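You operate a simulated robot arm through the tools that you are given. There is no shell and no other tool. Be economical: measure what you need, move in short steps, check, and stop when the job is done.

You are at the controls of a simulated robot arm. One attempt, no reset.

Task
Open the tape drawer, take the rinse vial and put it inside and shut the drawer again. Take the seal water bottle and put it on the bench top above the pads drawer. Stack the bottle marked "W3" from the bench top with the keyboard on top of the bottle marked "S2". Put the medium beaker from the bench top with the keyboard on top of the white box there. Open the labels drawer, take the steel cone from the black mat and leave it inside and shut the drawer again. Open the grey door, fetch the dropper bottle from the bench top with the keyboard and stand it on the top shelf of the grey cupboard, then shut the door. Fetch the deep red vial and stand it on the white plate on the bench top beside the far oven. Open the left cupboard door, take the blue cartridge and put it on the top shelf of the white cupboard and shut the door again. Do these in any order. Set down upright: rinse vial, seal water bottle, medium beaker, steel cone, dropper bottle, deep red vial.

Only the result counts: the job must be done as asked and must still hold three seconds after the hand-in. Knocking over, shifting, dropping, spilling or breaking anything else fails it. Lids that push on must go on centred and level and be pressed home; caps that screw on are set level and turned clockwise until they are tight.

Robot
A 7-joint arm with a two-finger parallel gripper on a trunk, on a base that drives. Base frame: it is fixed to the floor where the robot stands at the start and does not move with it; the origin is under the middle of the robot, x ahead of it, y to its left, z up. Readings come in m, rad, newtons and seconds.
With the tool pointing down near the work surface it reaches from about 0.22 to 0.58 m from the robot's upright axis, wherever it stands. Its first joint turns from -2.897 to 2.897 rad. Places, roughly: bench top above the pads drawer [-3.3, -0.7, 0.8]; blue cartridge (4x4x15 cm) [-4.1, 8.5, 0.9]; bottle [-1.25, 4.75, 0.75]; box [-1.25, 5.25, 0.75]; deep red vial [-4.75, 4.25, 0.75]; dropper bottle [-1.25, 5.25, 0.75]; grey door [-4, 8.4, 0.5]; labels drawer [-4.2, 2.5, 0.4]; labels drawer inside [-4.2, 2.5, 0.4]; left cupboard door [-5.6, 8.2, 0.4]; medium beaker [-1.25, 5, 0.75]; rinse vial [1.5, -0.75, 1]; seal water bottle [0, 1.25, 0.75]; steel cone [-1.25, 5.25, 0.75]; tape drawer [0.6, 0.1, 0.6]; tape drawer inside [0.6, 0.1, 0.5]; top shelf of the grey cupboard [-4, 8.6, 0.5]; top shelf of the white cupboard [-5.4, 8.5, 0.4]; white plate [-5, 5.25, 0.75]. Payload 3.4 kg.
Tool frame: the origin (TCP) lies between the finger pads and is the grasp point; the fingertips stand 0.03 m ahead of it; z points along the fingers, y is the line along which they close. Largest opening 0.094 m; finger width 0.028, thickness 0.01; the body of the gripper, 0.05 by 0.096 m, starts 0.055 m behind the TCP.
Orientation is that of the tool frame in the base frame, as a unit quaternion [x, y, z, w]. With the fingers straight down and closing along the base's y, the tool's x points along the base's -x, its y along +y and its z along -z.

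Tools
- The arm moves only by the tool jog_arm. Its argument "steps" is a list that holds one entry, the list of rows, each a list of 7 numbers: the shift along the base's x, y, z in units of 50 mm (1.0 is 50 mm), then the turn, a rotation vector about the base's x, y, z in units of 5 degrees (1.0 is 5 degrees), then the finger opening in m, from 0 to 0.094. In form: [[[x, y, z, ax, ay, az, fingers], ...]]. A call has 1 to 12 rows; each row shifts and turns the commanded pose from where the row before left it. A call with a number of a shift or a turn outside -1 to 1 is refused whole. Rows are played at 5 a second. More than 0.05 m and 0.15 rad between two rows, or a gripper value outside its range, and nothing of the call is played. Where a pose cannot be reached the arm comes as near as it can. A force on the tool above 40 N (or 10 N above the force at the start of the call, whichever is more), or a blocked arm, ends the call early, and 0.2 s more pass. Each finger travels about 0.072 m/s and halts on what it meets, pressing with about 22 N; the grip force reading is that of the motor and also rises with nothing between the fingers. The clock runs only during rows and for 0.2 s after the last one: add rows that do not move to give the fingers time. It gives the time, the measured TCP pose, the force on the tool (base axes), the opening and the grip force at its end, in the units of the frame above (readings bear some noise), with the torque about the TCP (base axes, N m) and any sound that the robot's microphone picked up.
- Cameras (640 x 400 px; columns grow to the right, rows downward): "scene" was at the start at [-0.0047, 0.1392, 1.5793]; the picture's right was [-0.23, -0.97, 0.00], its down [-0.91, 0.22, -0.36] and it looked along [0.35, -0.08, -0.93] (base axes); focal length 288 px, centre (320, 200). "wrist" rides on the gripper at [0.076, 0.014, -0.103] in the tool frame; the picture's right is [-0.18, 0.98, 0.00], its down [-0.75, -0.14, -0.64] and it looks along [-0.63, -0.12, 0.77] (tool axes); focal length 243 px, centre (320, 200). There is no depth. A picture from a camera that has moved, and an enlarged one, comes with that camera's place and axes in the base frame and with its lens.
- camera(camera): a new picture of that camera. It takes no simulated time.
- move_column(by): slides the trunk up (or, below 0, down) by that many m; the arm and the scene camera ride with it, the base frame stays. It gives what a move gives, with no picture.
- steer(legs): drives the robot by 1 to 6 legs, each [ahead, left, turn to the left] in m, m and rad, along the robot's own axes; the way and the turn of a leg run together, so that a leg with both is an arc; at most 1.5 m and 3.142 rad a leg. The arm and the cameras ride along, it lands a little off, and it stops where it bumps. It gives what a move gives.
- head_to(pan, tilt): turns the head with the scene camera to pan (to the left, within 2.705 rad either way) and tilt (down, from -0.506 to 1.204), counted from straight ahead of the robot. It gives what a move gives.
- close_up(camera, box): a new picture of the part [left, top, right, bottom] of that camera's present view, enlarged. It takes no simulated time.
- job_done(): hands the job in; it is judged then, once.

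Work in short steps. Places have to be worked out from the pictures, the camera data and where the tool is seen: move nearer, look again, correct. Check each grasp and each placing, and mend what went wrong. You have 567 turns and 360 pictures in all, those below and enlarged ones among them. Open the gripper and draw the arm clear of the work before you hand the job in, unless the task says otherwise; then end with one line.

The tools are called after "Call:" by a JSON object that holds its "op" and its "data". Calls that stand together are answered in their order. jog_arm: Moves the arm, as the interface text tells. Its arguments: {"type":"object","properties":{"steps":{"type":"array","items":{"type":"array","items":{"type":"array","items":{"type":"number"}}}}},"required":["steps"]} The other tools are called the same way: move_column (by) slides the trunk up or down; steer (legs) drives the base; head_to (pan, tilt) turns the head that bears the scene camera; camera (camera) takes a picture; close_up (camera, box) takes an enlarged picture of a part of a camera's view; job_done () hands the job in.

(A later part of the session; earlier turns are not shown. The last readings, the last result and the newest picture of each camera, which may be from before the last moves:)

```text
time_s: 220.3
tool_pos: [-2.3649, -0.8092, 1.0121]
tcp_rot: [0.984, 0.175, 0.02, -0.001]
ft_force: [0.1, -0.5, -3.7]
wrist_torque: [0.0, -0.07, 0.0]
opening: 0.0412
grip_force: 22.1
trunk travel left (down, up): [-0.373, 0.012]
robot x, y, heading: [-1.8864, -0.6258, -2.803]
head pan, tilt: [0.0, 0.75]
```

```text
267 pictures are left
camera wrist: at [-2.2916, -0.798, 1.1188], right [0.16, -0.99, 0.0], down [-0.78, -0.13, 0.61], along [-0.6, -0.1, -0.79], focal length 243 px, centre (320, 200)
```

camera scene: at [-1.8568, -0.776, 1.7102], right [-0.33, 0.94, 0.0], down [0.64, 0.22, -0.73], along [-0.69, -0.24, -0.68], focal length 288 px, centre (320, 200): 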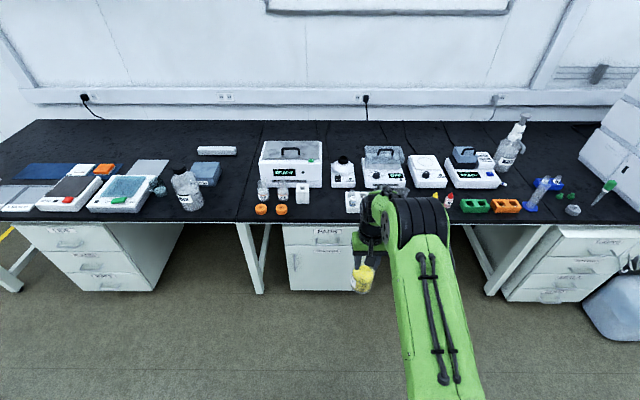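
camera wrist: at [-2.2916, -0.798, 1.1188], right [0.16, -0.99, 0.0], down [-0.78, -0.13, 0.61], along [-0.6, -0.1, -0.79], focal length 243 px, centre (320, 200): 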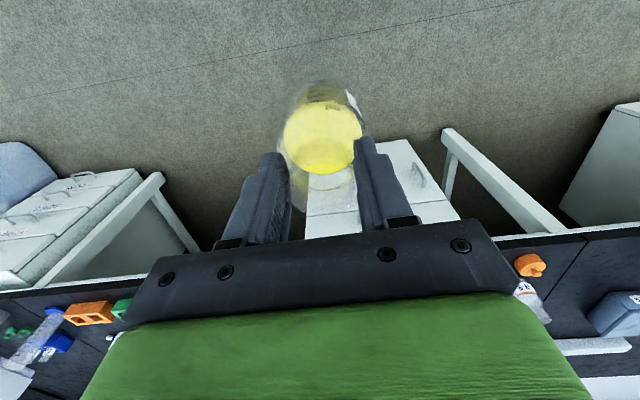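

Free spot chosen: 7 cm in from the front edge over the PADS unit, ≈(−2.766, −1.083). Move there at height and check.

Call:
{"op": "steer", "data": {"legs": [[0, 0.126, 0], [0.4, 0, 0]]}}

Call:
{"op": "camera", "data": {"camera": "wrist"}}

Call:
{"op": "camera", "data": {"camera": "scene"}}

```text
time_s: 223.6
tool_pos: [-2.6995, -1.0555, 1.0119]
tcp_rot: [0.985, 0.172, 0.021, -0.002]
ft_force: [-0.6, 0.3, -3.8]
wrist_torque: [0.03, -0.05, -0.03]
opening: 0.0412
grip_force: 22.0
trunk travel left (down, up): [-0.373, 0.012]
robot x, y, heading: [-2.2209, -0.8744, -2.809]
head pan, tilt: [0.0, 0.75]
```

```text
266 pictures are left
camera wrist: at [-2.6275, -1.0445, 1.1187], right [0.16, -0.99, 0.0], down [-0.78, -0.13, 0.61], along [-0.6, -0.1, -0.79], focal length 243 px, centre (320, 200)
```

wrist: 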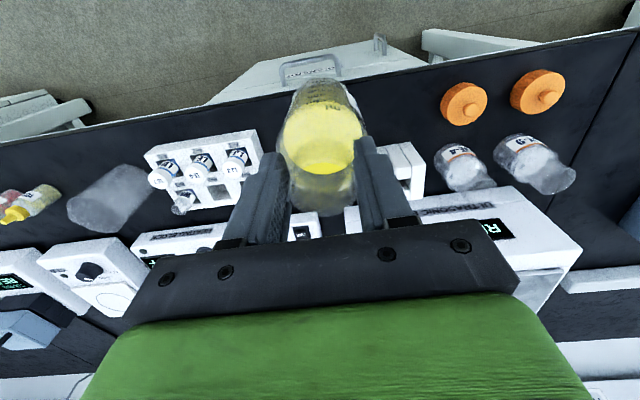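

```text
265 pictures are left
camera scene: at [-2.1928, -1.0248, 1.7102], right [-0.32, 0.95, 0.0], down [0.65, 0.22, -0.73], along [-0.69, -0.24, -0.68], focal length 288 px, centre (320, 200)
```

scene: 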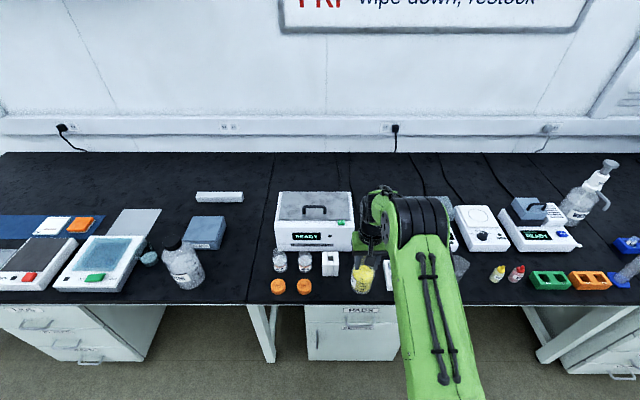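

Target refined to (−2.770, −1.062), midway between the rack and the white cube. Drive 7 cm forward.

Call:
{"op": "steer", "data": {"legs": [[0.07, -0.015, 0]]}}

Call:
{"op": "camera", "data": {"camera": "wrist"}}

```text
time_s: 224.6
tool_pos: [-2.7721, -1.0633, 1.0127]
tcp_rot: [0.985, 0.17, 0.021, -0.001]
ft_force: [-0.3, -0.1, -4.3]
wrist_torque: [0.02, -0.08, 0.0]
opening: 0.0415
grip_force: 21.8
trunk travel left (down, up): [-0.373, 0.012]
robot x, y, heading: [-2.2919, -0.8802, -2.817]
head pan, tilt: [0.0, 0.75]
```

```text
264 pictures are left
camera wrist: at [-2.6993, -1.0517, 1.1182], right [0.16, -0.99, 0.0], down [-0.78, -0.13, 0.61], along [-0.6, -0.09, -0.79], focal length 243 px, centre (320, 200)
```

wrist: 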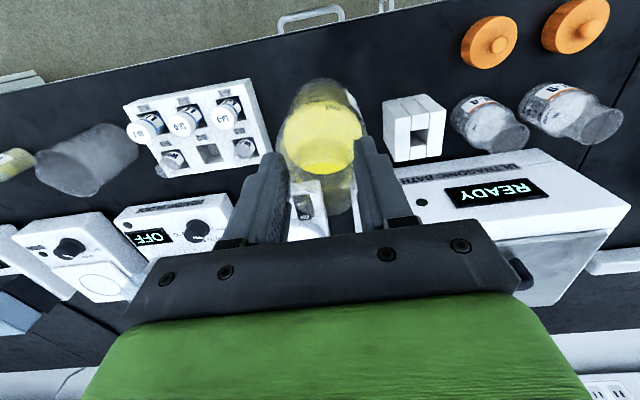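

Clear on both sides. Lower the bottle down to the bench.

Call:
{"op": "jog_arm", "data": {"steps": [[[0, 0, -0.5, 0, 0, 0, 0.01], [0, 0, -0.5, 0, 0, 0, 0.01], [0, 0, -0.5, 0, 0, 0, 0.01], [0, 0, -0.5, 0, 0, 0, 0.01], [0, 0, -0.1, 0, 0, 0, 0.01], [0, 0, -0.06, 0, 0, 0, 0.01], [0, 0, -0.06, 0, 0, 0, 0.01], [0, 0, 0, 0, 0, 0, 0.01]]]}}

Call:
{"op": "camera", "data": {"camera": "wrist"}}

```text
time_s: 226.4
tool_pos: [-2.7697, -1.0615, 0.9027]
tcp_rot: [0.985, 0.17, 0.02, 0.0]
ft_force: [-0.5, -0.4, -2.1]
wrist_torque: [0.04, -0.03, 0.01]
opening: 0.0412
grip_force: 22.5
trunk travel left (down, up): [-0.373, 0.012]
robot x, y, heading: [-2.288, -0.8846, -2.814]
head pan, tilt: [0.0, 0.75]
```

```text
263 pictures are left
camera wrist: at [-2.698, -1.0509, 1.0086], right [0.16, -0.99, 0.0], down [-0.78, -0.12, 0.61], along [-0.6, -0.09, -0.79], focal length 243 px, centre (320, 200)
```

wrist: 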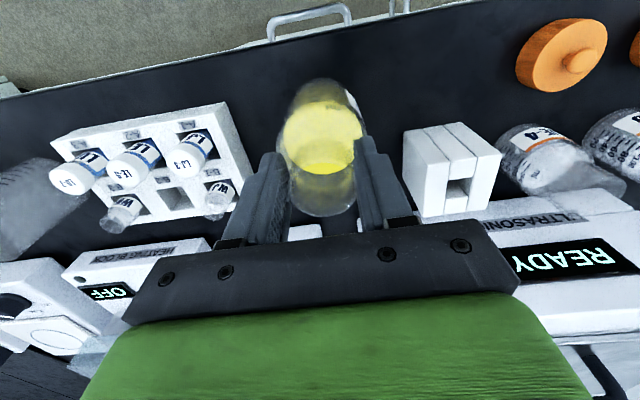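

Partial contact (weight down to 2 N). Lower 4 mm more, then release.

Call:
{"op": "jog_arm", "data": {"steps": [[[0, 0, -0.04, 0, 0, 0, 0.01], [0, 0, -0.04, 0, 0, 0, 0.01], [0, 0, 0, 0, 0, 0, 0.01]]]}}

Call:
{"op": "jog_arm", "data": {"steps": [[[0, 0, 0, 0, 0, 0, 0.042], [0, 0, 0, 0, 0, 0, 0.05], [0, 0, 0, 0, 0, 0, 0.06], [0, 0, 0, 0, 0, 0, 0.065], [0, 0, 0, 0, 0, 0, 0.065]]]}}

Call:
{"op": "camera", "data": {"camera": "wrist"}}

```text
time_s: 227.2
tool_pos: [-2.7709, -1.0625, 0.899]
tcp_rot: [0.985, 0.17, 0.019, 0.001]
ft_force: [-3.0, -2.6, 13.8]
wrist_torque: [0.14, 0.39, 0.08]
opening: 0.0417
grip_force: 21.8
trunk travel left (down, up): [-0.373, 0.012]
robot x, y, heading: [-2.2916, -0.8789, -2.815]
head pan, tilt: [0.0, 0.75]
```

```text
time_s: 228.4
tool_pos: [-2.7704, -1.0626, 0.8976]
tcp_rot: [0.985, 0.17, 0.021, 0.001]
ft_force: [0.4, 0.2, 0.5]
wrist_torque: [-0.02, -0.02, 0.01]
opening: 0.0649
grip_force: 0.0
trunk travel left (down, up): [-0.373, 0.012]
robot x, y, heading: [-2.2892, -0.882, -2.817]
head pan, tilt: [0.0, 0.75]
```

```text
262 pictures are left
camera wrist: at [-2.6971, -1.0509, 1.0046], right [0.16, -0.99, 0.0], down [-0.78, -0.12, 0.61], along [-0.6, -0.09, -0.79], focal length 243 px, centre (320, 200)
```

wrist: 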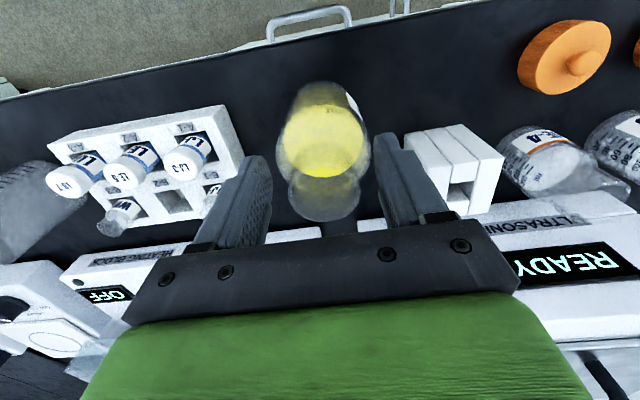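

Standing and released. Raise straight up, then back off and check.

Call:
{"op": "jog_arm", "data": {"steps": [[[0, 0, 0.4, 0, 0, 0, 0.065], [0, 0, 0.6, 0, 0, 0, 0.065], [0, 0, 0.8, 0, 0, 0, 0.065], [0, 0, 0.6, 0, 0, 0, 0.065], [0, 0, 0, 0, 0, 0, 0.065]]]}}

Call:
{"op": "steer", "data": {"legs": [[-0.4, 0, 0]]}}

Call:
{"op": "camera", "data": {"camera": "scene"}}

```text
time_s: 229.6
tool_pos: [-2.7698, -1.0629, 1.0159]
tcp_rot: [0.985, 0.17, 0.02, 0.0]
ft_force: [-0.2, -0.2, -0.2]
wrist_torque: [0.01, -0.04, 0.01]
opening: 0.065
grip_force: 0.0
trunk travel left (down, up): [-0.373, 0.012]
robot x, y, heading: [-2.2927, -0.8807, -2.82]
head pan, tilt: [0.0, 0.75]
```

```text
time_s: 232.2
tool_pos: [-2.3821, -0.9319, 1.0164]
tcp_rot: [0.985, 0.171, 0.021, 0.0]
ft_force: [-0.9, 0.9, -0.3]
wrist_torque: [-0.04, 0.01, 0.01]
opening: 0.065
grip_force: 0.1
trunk travel left (down, up): [-0.373, 0.012]
robot x, y, heading: [-1.9024, -0.7528, -2.809]
head pan, tilt: [0.0, 0.75]
```

```text
261 pictures are left
camera scene: at [-1.8755, -0.9009, 1.7102], right [-0.32, 0.95, 0.0], down [0.65, 0.22, -0.73], along [-0.69, -0.24, -0.68], focal length 288 px, centre (320, 200)
```

scene: 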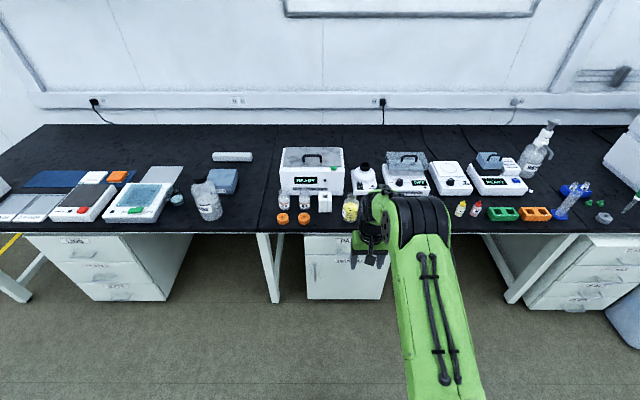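

Seal water bottle done. Next: along this side toward the labels drawer and the deep red vial. Strafe right (+l) in the clear lane and look.

Call:
{"op": "steer", "data": {"legs": [[-0.35, 0, 0], [0, -1.4, 0], [0, -1.4, 0]]}}

Call:
{"op": "camera", "data": {"camera": "scene"}}

Call:
{"op": "head_to", "data": {"pan": -0.9, "tilt": 0.45}}

Call:
{"op": "camera", "data": {"camera": "scene"}}

```text
time_s: 247.4
tool_pos: [-2.8459, 1.8949, 1.0145]
tcp_rot: [0.991, 0.129, 0.02, 0.001]
ft_force: [0.1, -0.7, -0.2]
wrist_torque: [0.03, 0.0, -0.02]
opening: 0.0649
grip_force: 0.0
trunk travel left (down, up): [-0.373, 0.012]
robot x, y, heading: [-2.3554, 2.0343, -2.89]
head pan, tilt: [0.0, 0.75]
```

```text
260 pictures are left
camera scene: at [-2.3376, 1.883, 1.7102], right [-0.24, 0.97, 0.0], down [0.66, 0.17, -0.73], along [-0.71, -0.18, -0.68], focal length 288 px, centre (320, 200)
```

scene: 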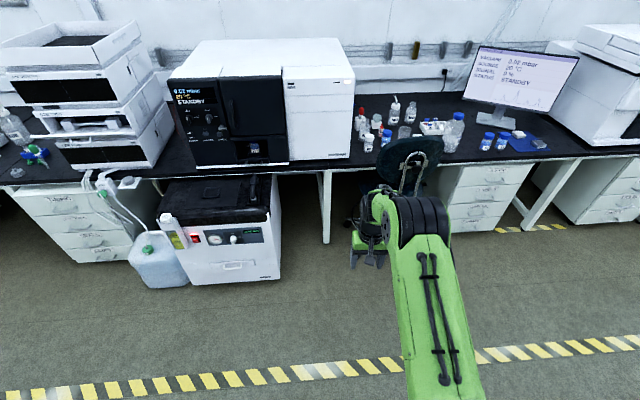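

```text
time_s: 248.6
tool_pos: [-2.8449, 1.8951, 1.0156]
tcp_rot: [0.991, 0.13, 0.02, 0.001]
ft_force: [0.4, 0.2, 1.1]
wrist_torque: [-0.02, 0.01, 0.0]
opening: 0.0651
grip_force: 0.1
trunk travel left (down, up): [-0.373, 0.012]
robot x, y, heading: [-2.352, 2.0342, -2.899]
head pan, tilt: [-0.901, 0.45]
```

```text
259 pictures are left
camera scene: at [-2.3301, 1.9587, 1.7366], right [0.61, 0.79, 0.0], down [0.35, -0.27, -0.9], along [-0.71, 0.55, -0.44], focal length 288 px, centre (320, 200)
```

scene: 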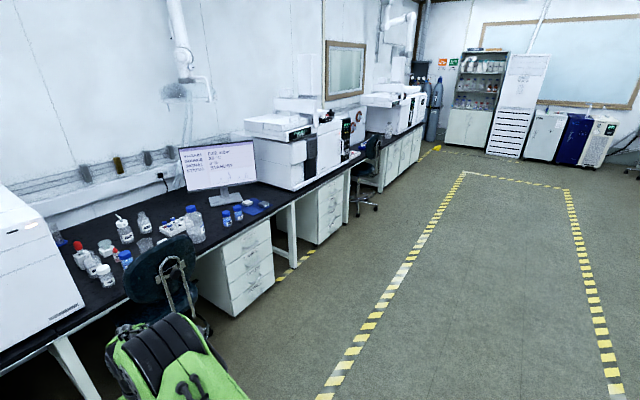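

The labels unit is the first one right of the chair. Correct the heading and move in front of it.

Call:
{"op": "steer", "data": {"legs": [[0, 0, 0.088], [0, -1.0, 0]]}}

Call:
{"op": "head_to", "data": {"pan": 0.0, "tilt": 0.75}}

Call:
{"op": "camera", "data": {"camera": "scene"}}

```text
time_s: 254.4
tool_pos: [-3.1656, 2.8108, 1.0156]
tcp_rot: [0.984, 0.174, 0.021, 0.001]
ft_force: [-0.5, 0.7, 0.2]
wrist_torque: [0.0, 0.04, -0.03]
opening: 0.0649
grip_force: 0.1
trunk travel left (down, up): [-0.373, 0.012]
robot x, y, heading: [-2.6886, 2.9968, -2.804]
head pan, tilt: [-0.901, 0.45]
```

```text
time_s: 255.6
tool_pos: [-3.1651, 2.8104, 1.0168]
tcp_rot: [0.984, 0.175, 0.02, 0.0]
ft_force: [0.3, -1.1, 0.7]
wrist_torque: [0.02, 0.01, -0.01]
opening: 0.0651
grip_force: 0.1
trunk travel left (down, up): [-0.373, 0.012]
robot x, y, heading: [-2.6885, 2.9953, -2.807]
head pan, tilt: [0.0, 0.75]
```

```text
258 pictures are left
camera scene: at [-2.6586, 2.8448, 1.7102], right [-0.33, 0.94, 0.0], down [0.64, 0.22, -0.73], along [-0.69, -0.24, -0.68], focal length 288 px, centre (320, 200)
```

scene: 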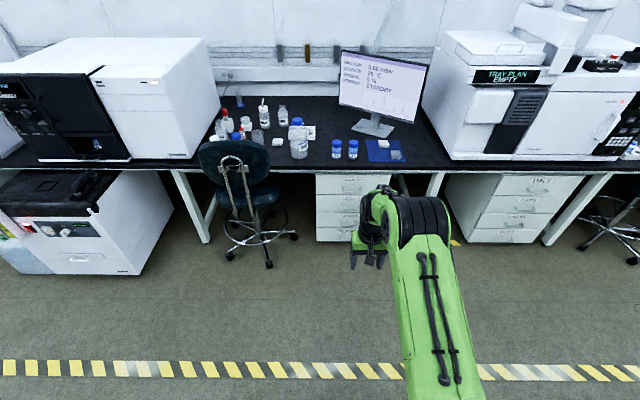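

Call:
{"op": "close_up", "data": {"camera": "scene", "box": [200, 90, 440, 250]}}

Call:
{"op": "close_up", "data": {"camera": "scene", "box": [440, 160, 640, 260]}}

```text
2.50 times, centred on (320, 170) of scene
camera zoom: at [-2.6586, 2.8448, 1.7102], right [-0.33, 0.94, 0.0], down [0.64, 0.22, -0.73], along [-0.69, -0.24, -0.68], focal length 720 px, centre (320, 275)
```

zoom: 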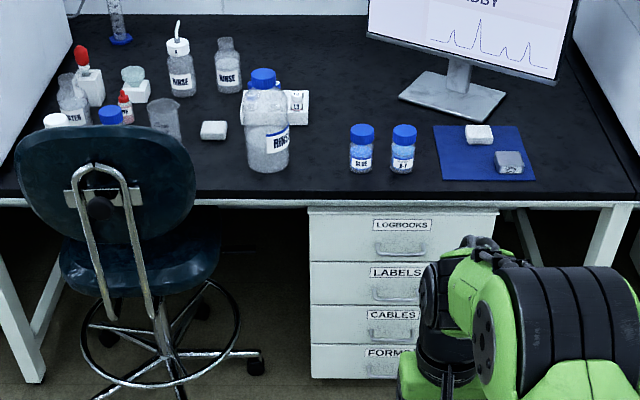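

```text
3.20 times, centred on (540, 210) of scene
camera zoom: at [-2.6586, 2.8448, 1.7102], right [-0.33, 0.94, 0.0], down [0.64, 0.22, -0.73], along [-0.69, -0.24, -0.68], focal length 922 px, centre (-384, 168)
```

zoom: 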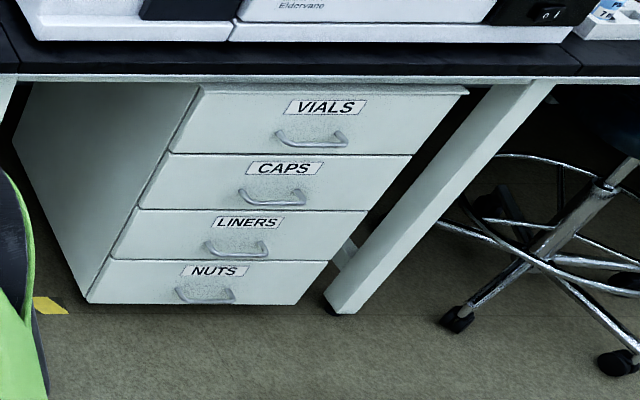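

LABELS is the second drawer down (handle z≈0.46, ~1.3 m ahead, 4 cm right). Turn the tool to horizontal with vertical closing (camera on the right this time).

Call:
{"op": "jog_arm", "data": {"steps": [[[-0.38, -0.13, 0, 0.473, 0.98, 0.77, 0.065], [-0.38, -0.13, 0, 0.473, 0.98, 0.77, 0.065], [0, 0, 0, 0.473, 0.98, 0.77, 0.065], [0, 0, 0, 0.473, 0.98, 0.77, 0.065], [0, 0, 0, 0.473, 0.98, 0.77, 0.065], [0, 0, 0, 0.473, 0.98, 0.77, 0.065], [0, 0, 0, 0.473, 0.98, 0.77, 0.065], [0, 0, 0, 0.473, 0.98, 0.77, 0.065], [0, 0, 0, 0.473, 0.98, 0.77, 0.065]]]}}

Call:
{"op": "jog_arm", "data": {"steps": [[[0, 0, 0, 0.473, 0.98, 0.77, 0.065], [0, 0, 0, 0.473, 0.98, 0.77, 0.065], [0, 0, 0, 0.473, 0.98, 0.77, 0.065], [0, 0, 0, 0.473, 0.98, 0.77, 0.065], [0, 0, 0, 0.473, 0.98, 0.77, 0.065], [0, 0, 0, 0.473, 0.98, 0.77, 0.065], [0, 0, 0, 0.473, 0.98, 0.77, 0.065], [0, 0, 0, 0.473, 0.98, 0.77, 0.065], [0, 0, 0, 0.473, 0.98, 0.77, 0.065], [0, 0, 0, 0, 0, 0, 0.065]]]}}

Call:
{"op": "move_column", "data": {"by": -0.35}}

Call:
{"op": "camera", "data": {"camera": "scene"}}

Call:
{"op": "camera", "data": {"camera": "wrist"}}

```text
time_s: 257.6
tool_pos: [-3.2033, 2.7965, 1.0157]
tcp_rot: [0.81, 0.431, -0.314, -0.245]
ft_force: [-0.3, -0.4, -0.3]
wrist_torque: [-0.03, 0.01, -0.02]
opening: 0.0653
grip_force: 0.0
trunk travel left (down, up): [-0.373, 0.012]
robot x, y, heading: [-2.6881, 2.9971, -2.805]
head pan, tilt: [0.0, 0.75]
```

```text
time_s: 259.8
tool_pos: [-3.203, 2.7961, 1.0165]
tcp_rot: [0.418, 0.573, -0.564, -0.424]
ft_force: [0.1, 0.4, 1.0]
wrist_torque: [0.0, 0.03, 0.0]
opening: 0.0649
grip_force: 0.1
trunk travel left (down, up): [-0.373, 0.012]
robot x, y, heading: [-2.6886, 2.9949, -2.805]
head pan, tilt: [0.0, 0.75]
```

```text
time_s: 263.2
tool_pos: [-3.202, 2.7965, 0.6646]
tcp_rot: [0.418, 0.574, -0.563, -0.424]
ft_force: [0.3, 0.7, 0.0]
wrist_torque: [0.0, 0.0, -0.02]
opening: 0.065
grip_force: 0.1
trunk travel left (down, up): [-0.023, 0.362]
robot x, y, heading: [-2.6853, 2.9952, -2.803]
head pan, tilt: [0.0, 0.75]
```

```text
255 pictures are left
camera scene: at [-2.6584, 2.8448, 1.3595], right [-0.33, 0.94, 0.0], down [0.64, 0.23, -0.73], along [-0.69, -0.24, -0.68], focal length 288 px, centre (320, 200)
```

scene: 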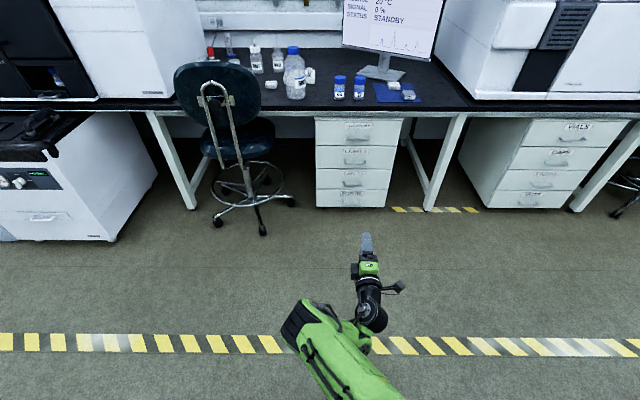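

```text
254 pictures are left
camera wrist: at [-3.1277, 2.8999, 0.6537], right [0.06, -0.16, -0.99], down [0.83, -0.54, 0.13], along [-0.55, -0.83, 0.1], focal length 243 px, centre (320, 200)
```

wrist: 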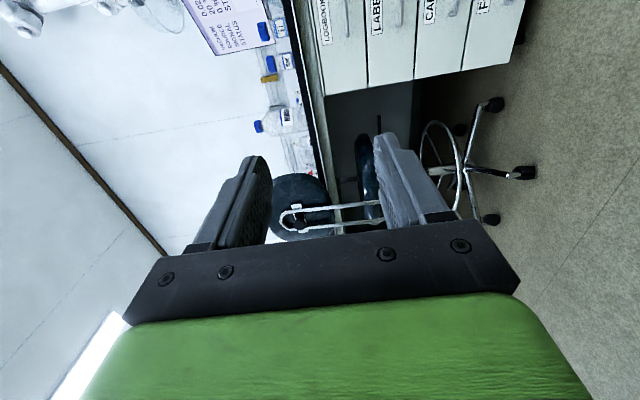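

Handle: 1.296 m ahead, 3.8 cm right, z≈0.465. Lower the hand, then drive near and check with the wrist camera.

Call:
{"op": "jog_arm", "data": {"steps": [[[0, 0, -0.9, 0, 0, 0, 0.07], [0, 0, -0.9, 0, 0, 0, 0.08], [0, 0, -0.9, 0, 0, 0, 0.09], [0, 0, -0.9, 0, 0, 0, 0.09], [0, 0, 0, 0, 0, 0, 0.09]]]}}

Call:
{"op": "steer", "data": {"legs": [[0, -0.056, -0.007], [0.6, 0, 0]]}}

Call:
{"op": "camera", "data": {"camera": "wrist"}}

Call:
{"op": "camera", "data": {"camera": "scene"}}

```text
time_s: 264.4
tool_pos: [-3.2024, 2.7954, 0.4845]
tcp_rot: [0.418, 0.572, -0.564, -0.424]
ft_force: [0.9, -0.3, 0.2]
wrist_torque: [-0.02, 0.01, 0.01]
opening: 0.09
grip_force: 0.0
trunk travel left (down, up): [-0.023, 0.362]
robot x, y, heading: [-2.6865, 2.9936, -2.807]
head pan, tilt: [0.0, 0.75]
```

```text
time_s: 268.4
tool_pos: [-3.8073, 2.6606, 0.4845]
tcp_rot: [0.421, 0.571, -0.56, -0.429]
ft_force: [-0.7, -1.1, -1.5]
wrist_torque: [0.03, 0.02, 0.0]
opening: 0.09
grip_force: 0.1
trunk travel left (down, up): [-0.023, 0.362]
robot x, y, heading: [-3.2911, 2.8524, -2.824]
head pan, tilt: [0.0, 0.75]
```

```text
253 pictures are left
camera wrist: at [-3.7301, 2.7613, 0.4722], right [0.05, -0.16, -0.99], down [0.83, -0.55, 0.13], along [-0.56, -0.82, 0.1], focal length 243 px, centre (320, 200)
```

wrist: 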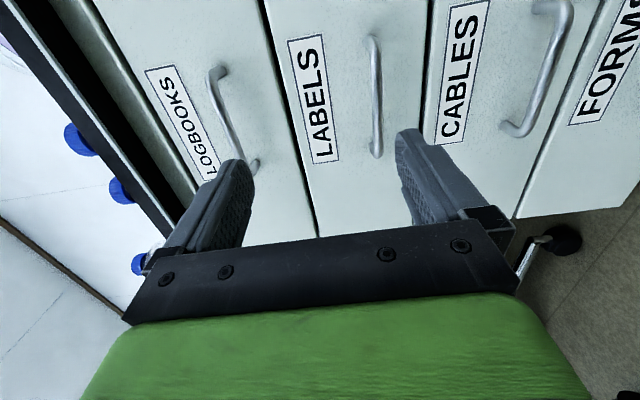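

```text
252 pictures are left
camera scene: at [-3.2636, 2.7006, 1.3596], right [-0.32, 0.95, 0.0], down [0.65, 0.22, -0.73], along [-0.69, -0.23, -0.68], focal length 288 px, centre (320, 200)
```

scene: 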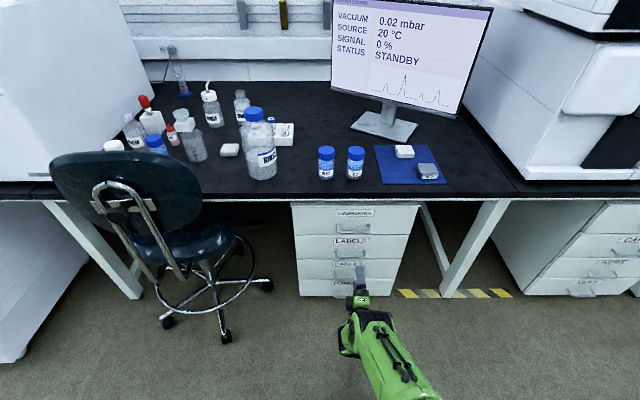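

Handle appears at z≈0.432, laterally centred. Lower 5 cm and look again.

Call:
{"op": "jog_arm", "data": {"steps": [[[0, 0, -0.5, 0, 0, 0, 0.09], [0, 0, -0.5, 0, 0, 0, 0.09], [0, 0, 0, 0, 0, 0, 0.09]]]}}

Call:
{"op": "camera", "data": {"camera": "wrist"}}

```text
time_s: 269.2
tool_pos: [-3.8073, 2.6598, 0.4699]
tcp_rot: [0.423, 0.572, -0.559, -0.427]
ft_force: [0.3, 0.1, 0.2]
wrist_torque: [0.03, -0.02, -0.01]
opening: 0.0895
grip_force: 0.0
out of reach, approached as far as the arm can: row 1, 2
trunk travel left (down, up): [-0.023, 0.362]
robot x, y, heading: [-3.288, 2.849, -2.822]
head pan, tilt: [0.0, 0.75]
```

```text
251 pictures are left
camera wrist: at [-3.7294, 2.7614, 0.4583], right [0.06, -0.16, -0.99], down [0.83, -0.55, 0.14], along [-0.56, -0.82, 0.1], focal length 243 px, centre (320, 200)
```

wrist: 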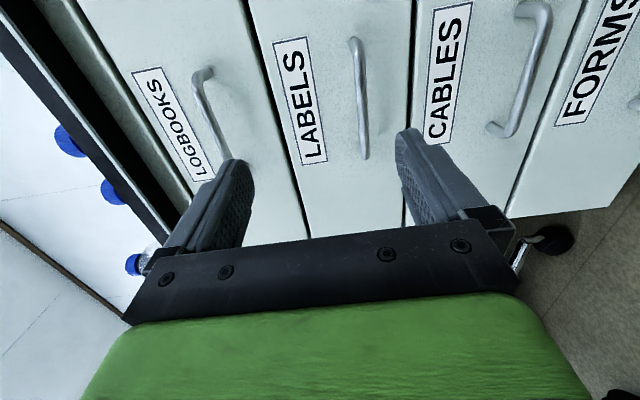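

Arm limit reached at z 0.47. I lower the trunk the last bit and pitch the tool ~20° down so it can go lower.

Call:
{"op": "move_column", "data": {"by": -0.022}}

Call:
{"op": "jog_arm", "data": {"steps": [[[0, 0, 0, 0.31, -0.94, 0, 0.09], [0, 0, 0, 0.31, -0.94, 0, 0.09], [0, 0, 0, 0.31, -0.94, 0, 0.09], [0, 0, 0, 0.31, -0.94, 0, 0.09], [0, 0, -0.25, 0, 0, 0, 0.09], [0, 0, 0, 0, 0, 0, 0.09]]]}}

Call:
{"op": "camera", "data": {"camera": "wrist"}}

```text
time_s: 269.9
tool_pos: [-3.8064, 2.6595, 0.449]
tcp_rot: [0.423, 0.573, -0.558, -0.426]
ft_force: [0.5, -0.2, 0.1]
wrist_torque: [0.02, 0.04, 0.0]
opening: 0.0901
grip_force: 0.0
trunk travel left (down, up): [-0.001, 0.384]
robot x, y, heading: [-3.2902, 2.8512, -2.82]
head pan, tilt: [0.0, 0.75]
```

```text
time_s: 271.3
tool_pos: [-3.808, 2.6605, 0.4356]
tcp_rot: [0.485, 0.663, -0.451, -0.349]
ft_force: [0.3, 0.4, -0.1]
wrist_torque: [-0.04, -0.03, -0.02]
opening: 0.09
grip_force: 0.1
trunk travel left (down, up): [-0.001, 0.384]
robot x, y, heading: [-3.2904, 2.8529, -2.817]
head pan, tilt: [0.0, 0.75]
```

```text
250 pictures are left
camera wrist: at [-3.7322, 2.7615, 0.4609], right [0.37, -0.06, -0.93], down [0.75, -0.57, 0.34], along [-0.55, -0.82, -0.17], focal length 243 px, centre (320, 200)
```

wrist: 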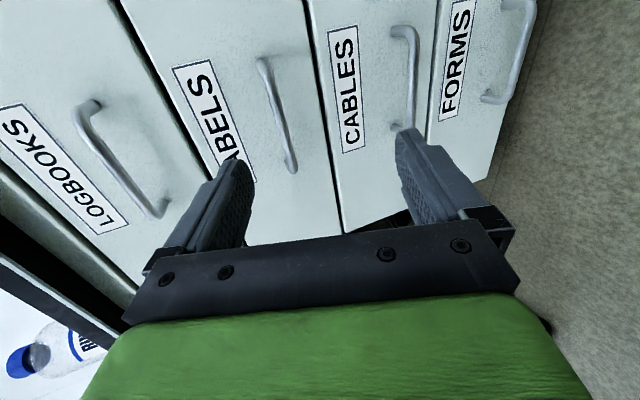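

Drive 9 cm forward so the bar enters between the fingers.

Call:
{"op": "steer", "data": {"legs": [[0.085, 0, 0]]}}

Call:
{"op": "camera", "data": {"camera": "wrist"}}

```text
time_s: 272.4
tool_pos: [-3.8891, 2.6342, 0.4366]
tcp_rot: [0.485, 0.663, -0.451, -0.351]
ft_force: [-0.1, 0.6, -1.2]
wrist_torque: [0.01, -0.01, 0.04]
opening: 0.0901
grip_force: 0.1
trunk travel left (down, up): [-0.001, 0.384]
robot x, y, heading: [-3.3684, 2.823, -2.822]
head pan, tilt: [0.0, 0.75]
```

```text
249 pictures are left
camera wrist: at [-3.8129, 2.7351, 0.4607], right [0.37, -0.06, -0.93], down [0.75, -0.57, 0.34], along [-0.55, -0.82, -0.17], focal length 243 px, centre (320, 200)
```

wrist: 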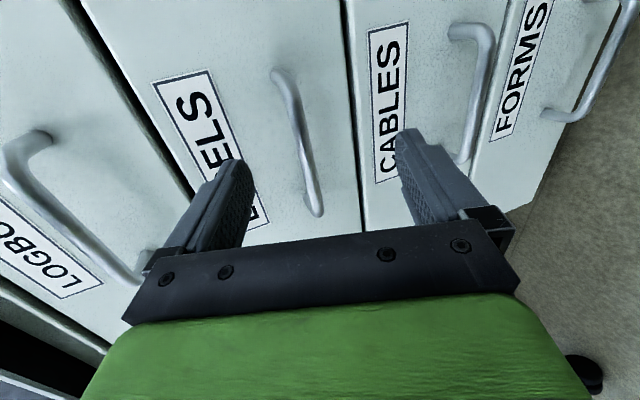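

The bar is at the fingertips; 2 cm more, then close.

Call:
{"op": "steer", "data": {"legs": [[0.02, 0, 0]]}}

Call:
{"op": "jog_arm", "data": {"steps": [[[0, 0, 0, 0, 0, 0, 0.05], [0, 0, 0, 0, 0, 0, 0.02], [0, 0, 0, 0, 0, 0, 0.0], [0, 0, 0, 0, 0, 0, 0.0], [0, 0, 0, 0, 0, 0, 0.0]]]}}

Call:
{"op": "camera", "data": {"camera": "wrist"}}

```text
time_s: 273.2
tool_pos: [-3.9072, 2.6272, 0.4351]
tcp_rot: [0.485, 0.663, -0.45, -0.35]
ft_force: [0.0, -0.1, -0.1]
wrist_torque: [0.0, 0.0, -0.02]
opening: 0.0901
grip_force: 0.0
trunk travel left (down, up): [-0.001, 0.384]
robot x, y, heading: [-3.389, 2.8184, -2.815]
head pan, tilt: [0.0, 0.75]
```

```text
time_s: 274.4
tool_pos: [-3.906, 2.6282, 0.4349]
tcp_rot: [0.486, 0.664, -0.449, -0.349]
ft_force: [6.9, 2.7, -2.8]
wrist_torque: [0.06, -0.11, 0.06]
opening: 0.0002
grip_force: 22.2
trunk travel left (down, up): [-0.001, 0.384]
robot x, y, heading: [-3.3895, 2.8192, -2.82]
head pan, tilt: [0.0, 0.75]
```

```text
248 pictures are left
camera wrist: at [-3.8303, 2.7295, 0.4598], right [0.38, -0.05, -0.92], down [0.75, -0.57, 0.34], along [-0.55, -0.82, -0.18], focal length 243 px, centre (320, 200)
```

wrist: 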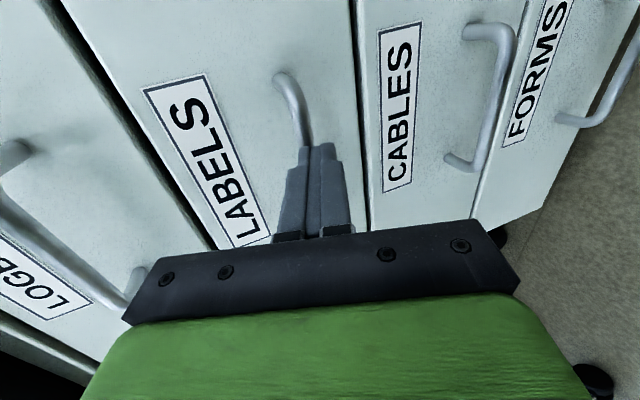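

Closed just short of the bar. Reopen, advance 2.2 cm and close again.

Call:
{"op": "jog_arm", "data": {"steps": [[[0, 0, 0, 0, 0, 0, 0.04], [0, 0, 0, 0, 0, 0, 0.07], [0, 0, 0, 0, 0, 0, 0.07], [0, 0, 0, 0, 0, 0, 0.07]]]}}

Call:
{"op": "steer", "data": {"legs": [[0.024, 0, 0]]}}

Call:
{"op": "jog_arm", "data": {"steps": [[[0, 0, 0, 0, 0, 0, 0.04], [0, 0, 0, 0, 0, 0, 0.02], [0, 0, 0, 0, 0, 0, 0.0], [0, 0, 0, 0, 0, 0, 0.0], [0, 0, 0, 0, 0, 0, 0.0]]]}}

Call:
{"op": "camera", "data": {"camera": "wrist"}}

```text
time_s: 275.4
tool_pos: [-3.9071, 2.6279, 0.4351]
tcp_rot: [0.485, 0.662, -0.452, -0.35]
ft_force: [-0.4, -0.6, 1.0]
wrist_torque: [0.0, 0.02, 0.01]
opening: 0.0702
grip_force: 0.0
trunk travel left (down, up): [-0.001, 0.384]
robot x, y, heading: [-3.3872, 2.8181, -2.819]
head pan, tilt: [0.0, 0.75]
```

```text
time_s: 276.2
tool_pos: [-3.9305, 2.6198, 0.4357]
tcp_rot: [0.484, 0.663, -0.452, -0.35]
ft_force: [0.6, 0.7, 0.5]
wrist_torque: [-0.02, 0.01, -0.05]
opening: 0.0699
grip_force: 0.1
trunk travel left (down, up): [-0.001, 0.384]
robot x, y, heading: [-3.4119, 2.8103, -2.819]
head pan, tilt: [0.0, 0.75]
```

```text
time_s: 277.4
tool_pos: [-3.9294, 2.6211, 0.4326]
tcp_rot: [0.487, 0.664, -0.448, -0.348]
ft_force: [7.4, 1.7, -20.6]
wrist_torque: [-0.85, -0.55, -0.48]
opening: 0.0107
grip_force: 44.2
trunk travel left (down, up): [-0.001, 0.384]
robot x, y, heading: [-3.4125, 2.8078, -2.823]
head pan, tilt: [0.0, 0.75]
```

```text
247 pictures are left
camera wrist: at [-3.8536, 2.7213, 0.4585], right [0.38, -0.06, -0.92], down [0.74, -0.57, 0.34], along [-0.55, -0.82, -0.18], focal length 243 px, centre (320, 200)
```

wrist: 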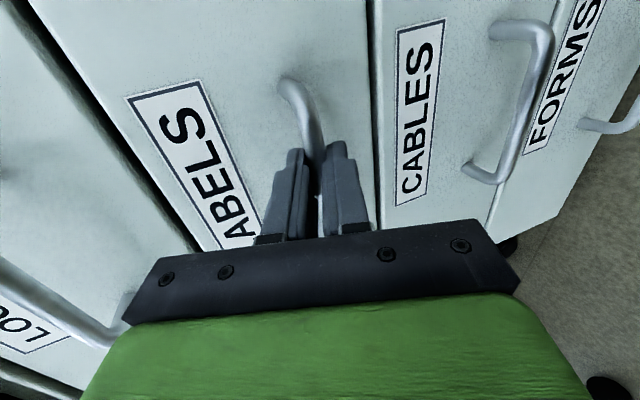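

Bar gripped. Pull the drawer open by driving back.

Call:
{"op": "steer", "data": {"legs": [[-0.13, 0, 0], [-0.13, 0, 0]]}}

Call:
{"op": "camera", "data": {"camera": "scene"}}

```text
time_s: 279.6
tool_pos: [-3.687, 2.7015, 0.4332]
tcp_rot: [0.485, 0.664, -0.448, -0.35]
ft_force: [-6.0, 22.0, -24.8]
wrist_torque: [-0.77, -0.58, -0.92]
opening: 0.0105
grip_force: 44.3
trunk travel left (down, up): [-0.001, 0.384]
robot x, y, heading: [-3.1657, 2.8919, -2.82]
head pan, tilt: [0.0, 0.75]
```

```text
246 pictures are left
camera scene: at [-3.1452, 2.7422, 1.3387], right [-0.32, 0.95, 0.0], down [0.65, 0.22, -0.73], along [-0.69, -0.23, -0.68], focal length 288 px, centre (320, 200)
```

scene: 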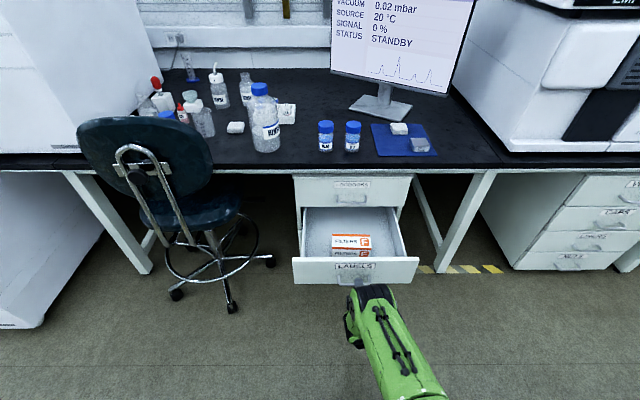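

Drawer open ~25 cm (a filters box inside). Release, back off, raise and restore the downward tool pose.

Call:
{"op": "jog_arm", "data": {"steps": [[[0, 0, 0, 0, 0, 0, 0.04], [0, 0, 0, 0, 0, 0, 0.06], [0, 0, 0, 0, 0, 0, 0.06]]]}}

Call:
{"op": "steer", "data": {"legs": [[-0.25, 0, 0]]}}

Call:
{"op": "move_column", "data": {"by": 0.383}}

Call:
{"op": "jog_arm", "data": {"steps": [[[0, 0, 0.5, -0.31, 0.94, 0, 0.06], [0, 0, 0.5, -0.31, 0.94, 0, 0.06], [0, 0, 0.5, -0.31, 0.94, 0, 0.06], [0, 0, 0.5, -0.31, 0.94, 0, 0.06], [0, 0, 0.5, -0.473, -0.98, -0.77, 0.06], [0, 0, 0.5, -0.473, -0.98, -0.77, 0.06], [0, 0, 0, -0.473, -0.98, -0.77, 0.06], [0, 0, 0, -0.473, -0.98, -0.77, 0.06], [0, 0, 0, -0.473, -0.98, -0.77, 0.06], [0, 0, 0, -0.473, -0.98, -0.77, 0.06], [0, 0, 0, -0.473, -0.98, -0.77, 0.06], [0, 0, 0, -0.473, -0.98, -0.77, 0.06]]]}}

Call:
{"op": "jog_arm", "data": {"steps": [[[0, 0, 0, -0.473, -0.98, -0.77, 0.06], [0, 0, 0, -0.473, -0.98, -0.77, 0.06], [0, 0, 0, -0.473, -0.98, -0.77, 0.06], [0, 0, 0, -0.473, -0.98, -0.77, 0.06], [0, 0, 0, -0.473, -0.98, -0.77, 0.06], [0, 0, 0, -0.473, -0.98, -0.77, 0.06], [0, 0, 0, -0.473, -0.98, -0.77, 0.06], [0, 0, 0, -0.473, -0.98, -0.77, 0.06], [0, 0, 0, -0.473, -0.98, -0.77, 0.06], [0, 0, 0, -0.473, -0.98, -0.77, 0.06], [0, 0, 0, 0, 0, 0, 0.06]]]}}

Call:
{"op": "camera", "data": {"camera": "scene"}}

```text
time_s: 280.4
tool_pos: [-3.6857, 2.703, 0.4342]
tcp_rot: [0.485, 0.664, -0.448, -0.35]
ft_force: [0.0, -0.2, -0.4]
wrist_torque: [0.03, -0.01, 0.01]
opening: 0.0601
grip_force: 0.1
trunk travel left (down, up): [-0.001, 0.384]
robot x, y, heading: [-3.1694, 2.8918, -2.82]
head pan, tilt: [0.0, 0.75]
```

```text
time_s: 282.2
tool_pos: [-3.4485, 2.7835, 0.4344]
tcp_rot: [0.487, 0.663, -0.447, -0.352]
ft_force: [-0.8, -1.0, -0.8]
wrist_torque: [0.03, -0.02, 0.0]
opening: 0.0601
grip_force: 0.0
trunk travel left (down, up): [-0.001, 0.384]
robot x, y, heading: [-2.9283, 2.9695, -2.826]
head pan, tilt: [0.0, 0.75]
```

```text
time_s: 285.9
tool_pos: [-3.4494, 2.7847, 0.8173]
tcp_rot: [0.487, 0.663, -0.446, -0.352]
ft_force: [0.5, 0.7, 0.2]
wrist_torque: [0.03, -0.01, -0.01]
opening: 0.0595
grip_force: 0.1
trunk travel left (down, up): [-0.384, 0.001]
robot x, y, heading: [-2.9299, 2.9713, -2.821]
head pan, tilt: [0.0, 0.75]
```

```text
time_s: 288.5
tool_pos: [-3.4632, 2.7819, 0.958]
tcp_rot: [0.781, 0.453, -0.336, -0.268]
ft_force: [-0.2, 0.5, 0.6]
wrist_torque: [0.02, -0.02, -0.02]
opening: 0.0598
grip_force: 0.0
out of reach, approached as far as the arm can: row 11, 12
trunk travel left (down, up): [-0.384, 0.001]
robot x, y, heading: [-2.9333, 2.9728, -2.821]
head pan, tilt: [0.0, 0.75]
```

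```text
time_s: 290.9
tool_pos: [-3.4192, 2.7989, 0.9463]
tcp_rot: [0.984, 0.174, 0.031, 0.004]
ft_force: [-0.2, 0.3, 0.6]
wrist_torque: [0.01, 0.02, -0.03]
opening: 0.0601
grip_force: 0.0
out of reach, approached as far as the arm can: row 1, 2, 3, 8, 9, 10
trunk travel left (down, up): [-0.384, 0.001]
robot x, y, heading: [-2.9316, 2.9697, -2.822]
head pan, tilt: [0.0, 0.75]
```

```text
245 pictures are left
camera scene: at [-2.9051, 2.82, 1.7206], right [-0.31, 0.95, 0.0], down [0.65, 0.21, -0.73], along [-0.69, -0.23, -0.68], focal length 288 px, centre (320, 200)
```

scene: 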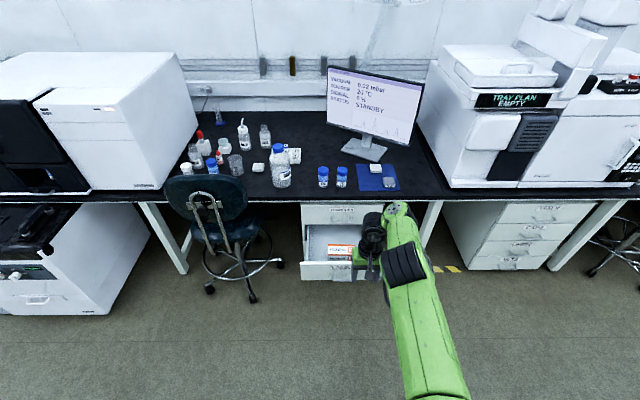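

Now towards the deep red vial: level the tool, strafe right and look.

Call:
{"op": "jog_arm", "data": {"steps": [[[0, 0, 0.5, -0.03, 0.71, 0, 0.06], [0, 0, 0.5, 0, 0, 0, 0.06], [0, 0, 0, 0, 0, 0, 0.06]]]}}

Call:
{"op": "steer", "data": {"legs": [[0, -0.8, 0.01], [0, -0.8, 0]]}}

Call:
{"op": "camera", "data": {"camera": "scene"}}

```text
time_s: 291.7
tool_pos: [-3.4376, 2.8037, 0.9727]
tcp_rot: [0.984, 0.175, 0.002, -0.001]
ft_force: [-0.3, 0.3, -0.8]
wrist_torque: [0.03, 0.0, -0.02]
opening: 0.0603
grip_force: 0.1
out of reach, approached as far as the arm can: row 1, 2
trunk travel left (down, up): [-0.384, 0.001]
robot x, y, heading: [-2.9317, 2.9729, -2.826]
head pan, tilt: [0.0, 0.75]
```

```text
time_s: 299.9
tool_pos: [-3.9803, 4.3023, 0.9734]
tcp_rot: [0.98, 0.197, 0.002, -0.002]
ft_force: [0.5, -0.1, -0.2]
wrist_torque: [0.0, 0.02, 0.0]
opening: 0.0602
grip_force: 0.0
trunk travel left (down, up): [-0.384, 0.001]
robot x, y, heading: [-3.4882, 4.4943, -2.775]
head pan, tilt: [0.0, 0.75]
```

```text
244 pictures are left
camera scene: at [-3.4495, 4.345, 1.7207], right [-0.36, 0.93, 0.0], down [0.64, 0.24, -0.73], along [-0.68, -0.26, -0.68], focal length 288 px, centre (320, 200)
```

scene: 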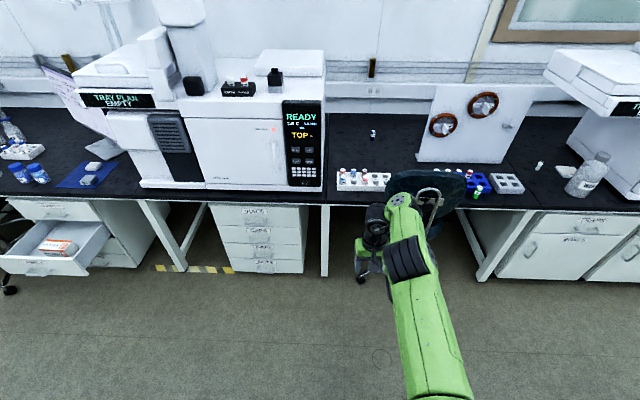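

Call:
{"op": "close_up", "data": {"camera": "scene", "box": [320, 110, 560, 230]}}

Call:
{"op": "close_up", "data": {"camera": "scene", "box": [325, 150, 425, 210]}}

```text
2.67 times, centred on (440, 170) of scene
camera zoom: at [-3.4495, 4.345, 1.7207], right [-0.36, 0.93, 0.0], down [0.64, 0.24, -0.73], along [-0.68, -0.26, -0.68], focal length 768 px, centre (0, 280)
```

zoom: 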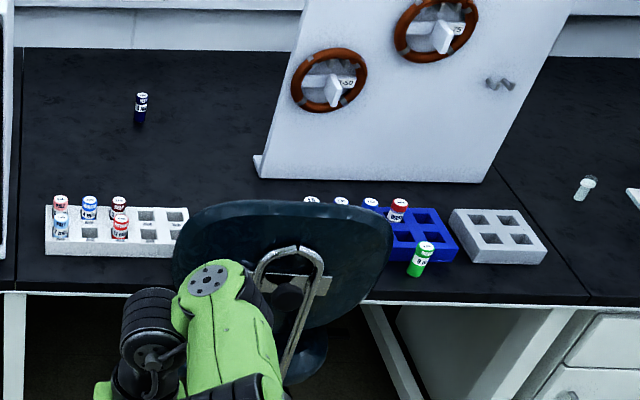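

```text
6.40 times, centred on (375, 180) of scene
camera zoom: at [-3.4495, 4.345, 1.7207], right [-0.36, 0.93, 0.0], down [0.64, 0.24, -0.73], along [-0.68, -0.26, -0.68], focal length 1844 px, centre (-32, 328)
```

zoom: 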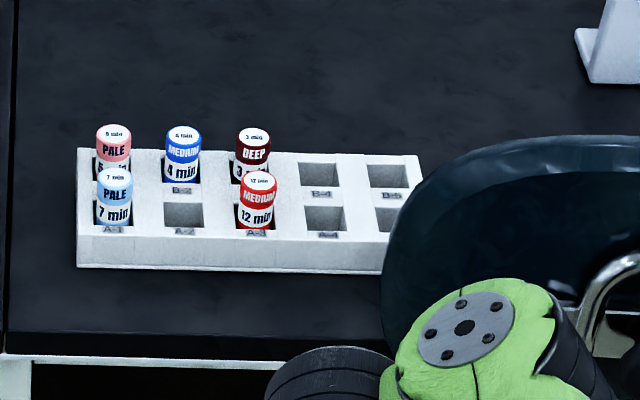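

Deep red vial = "DEEP 3 min" in rack slot B-3 (neighbours at B-2 and A-3). Approach beside the chair.

Call:
{"op": "steer", "data": {"legs": [[0, 0, -0.035], [0.5, 0, 0]]}}

Call:
{"op": "camera", "data": {"camera": "wrist"}}

Call:
{"op": "camera", "data": {"camera": "scene"}}

```text
time_s: 303.3
tool_pos: [-4.4694, 4.1547, 0.9723]
tcp_rot: [0.983, 0.183, 0.002, -0.001]
ft_force: [0.4, -0.4, -1.0]
wrist_torque: [0.01, -0.01, 0.0]
opening: 0.0603
grip_force: 0.0
trunk travel left (down, up): [-0.384, 0.001]
robot x, y, heading: [-3.9626, 4.3325, -2.811]
head pan, tilt: [0.0, 0.75]
```

```text
241 pictures are left
camera wrist: at [-4.3928, 4.169, 1.0764], right [0.18, -0.98, 0.0], down [-0.76, -0.14, 0.64], along [-0.63, -0.11, -0.77], focal length 243 px, centre (320, 200)
```

wrist: 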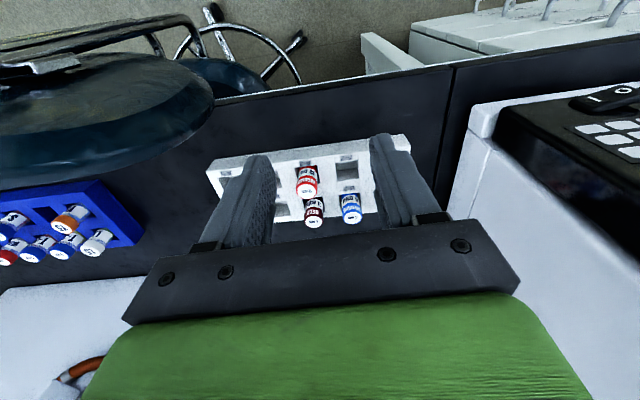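

```text
240 pictures are left
camera scene: at [-3.9367, 4.1784, 1.7206], right [-0.32, 0.95, 0.0], down [0.65, 0.22, -0.73], along [-0.69, -0.24, -0.68], focal length 288 px, centre (320, 200)
```

scene: 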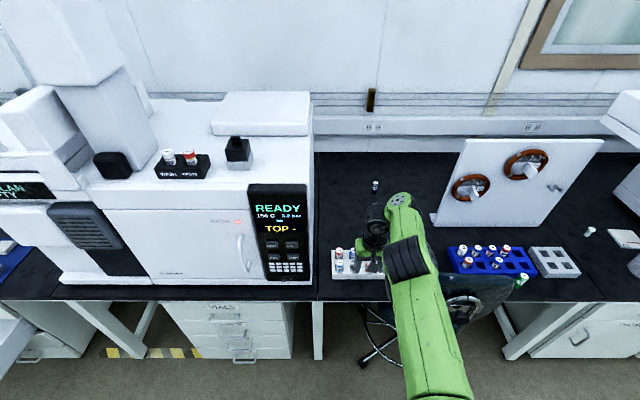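

Vial at ≈(−4.632, 4.136). Drive 12 cm and jog the rest to hover over it.

Call:
{"op": "steer", "data": {"legs": [[0.125, 0, 0]]}}

Call:
{"op": "jog_arm", "data": {"steps": [[[-0.45, 0.43, -0.3, 0, 0, 0, 0.06], [-0.45, 0.2, -0.3, 0, 0, 0, 0.06], [0, 0, 0, 0, 0, 0, 0.06]]]}}

Call:
{"op": "camera", "data": {"camera": "wrist"}}

```text
time_s: 304.6
tool_pos: [-4.5871, 4.1156, 0.9736]
tcp_rot: [0.984, 0.18, 0.003, -0.002]
ft_force: [0.3, -0.5, 0.8]
wrist_torque: [0.01, 0.02, 0.03]
opening: 0.0601
grip_force: 0.1
trunk travel left (down, up): [-0.384, 0.001]
robot x, y, heading: [-4.0809, 4.2919, -2.812]
head pan, tilt: [0.0, 0.75]
```

```text
time_s: 305.4
tool_pos: [-4.6046, 4.1571, 0.9407]
tcp_rot: [0.984, 0.18, 0.0, -0.002]
ft_force: [0.1, -0.4, -0.1]
wrist_torque: [0.0, 0.04, -0.01]
opening: 0.0598
grip_force: 0.0
out of reach, approached as far as the arm can: row 1, 2
trunk travel left (down, up): [-0.384, 0.001]
robot x, y, heading: [-4.0858, 4.2896, -2.812]
head pan, tilt: [0.0, 0.75]
```

```text
239 pictures are left
camera wrist: at [-4.5275, 4.1706, 1.0434], right [0.18, -0.98, 0.0], down [-0.75, -0.14, 0.64], along [-0.63, -0.11, -0.77], focal length 243 px, centre (320, 200)
```

wrist: 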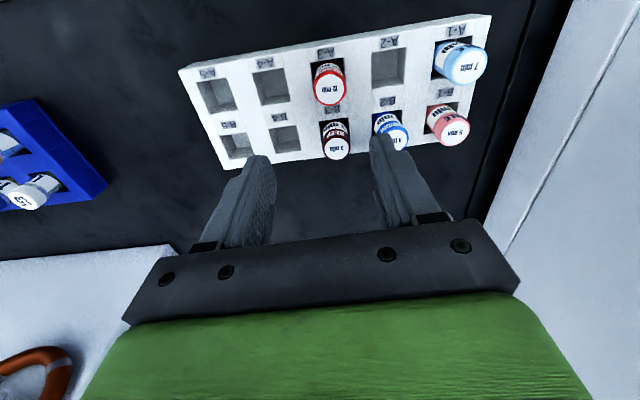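

Only 3.5 cm short; drive that.

Call:
{"op": "steer", "data": {"legs": [[0.036, 0.01, 0]]}}

Call:
{"op": "camera", "data": {"camera": "wrist"}}

```text
time_s: 306.2
tool_pos: [-4.6343, 4.1354, 0.9401]
tcp_rot: [0.984, 0.181, 0.001, -0.002]
ft_force: [0.2, 0.2, -0.1]
wrist_torque: [0.03, 0.01, 0.0]
opening: 0.0601
grip_force: 0.1
trunk travel left (down, up): [-0.384, 0.001]
robot x, y, heading: [-4.1128, 4.2662, -2.815]
head pan, tilt: [0.0, 0.75]
```

```text
238 pictures are left
camera wrist: at [-4.5587, 4.1493, 1.0431], right [0.18, -0.98, 0.0], down [-0.75, -0.14, 0.64], along [-0.63, -0.11, -0.77], focal length 243 px, centre (320, 200)
```

wrist: 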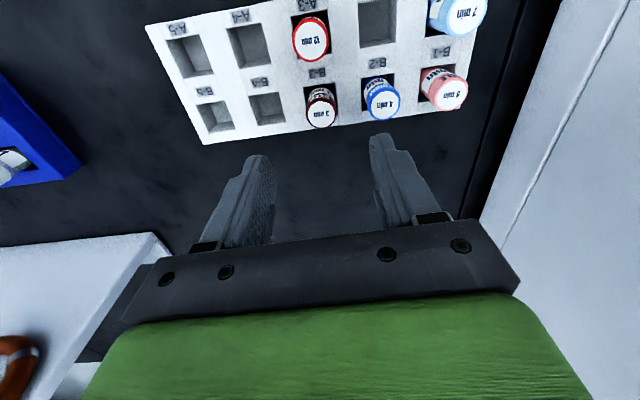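

Aligned. Narrow the opening to 45 mm (neighbours are 5 cm away) and descend to just above the cap.

Call:
{"op": "jog_arm", "data": {"steps": [[[0, 0, -0.4, 0, 0, 0, 0.045], [0, 0, -0.5, 0, 0, 0, 0.045], [0, 0, 0, 0, 0, 0, 0.045]]]}}

Call:
{"op": "camera", "data": {"camera": "wrist"}}

```text
time_s: 307.0
tool_pos: [-4.6331, 4.1393, 0.8957]
tcp_rot: [0.984, 0.181, -0.002, -0.001]
ft_force: [0.3, 0.4, 0.3]
wrist_torque: [0.01, -0.02, 0.02]
opening: 0.045
grip_force: 0.0
trunk travel left (down, up): [-0.384, 0.001]
robot x, y, heading: [-4.114, 4.2701, -2.816]
head pan, tilt: [0.0, 0.75]
```

```text
237 pictures are left
camera wrist: at [-4.5564, 4.1515, 0.9991], right [0.18, -0.98, 0.0], down [-0.75, -0.14, 0.64], along [-0.63, -0.11, -0.77], focal length 243 px, centre (320, 200)
```

wrist: 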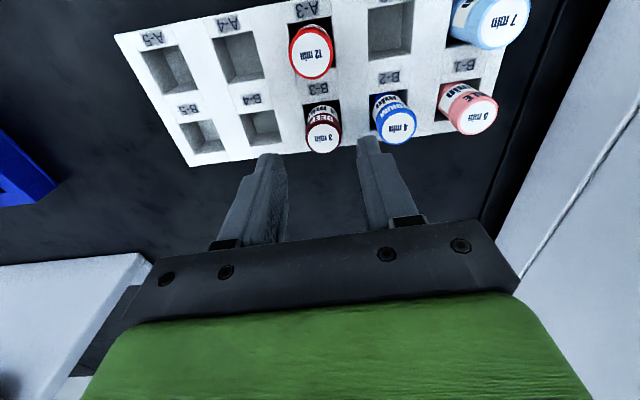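

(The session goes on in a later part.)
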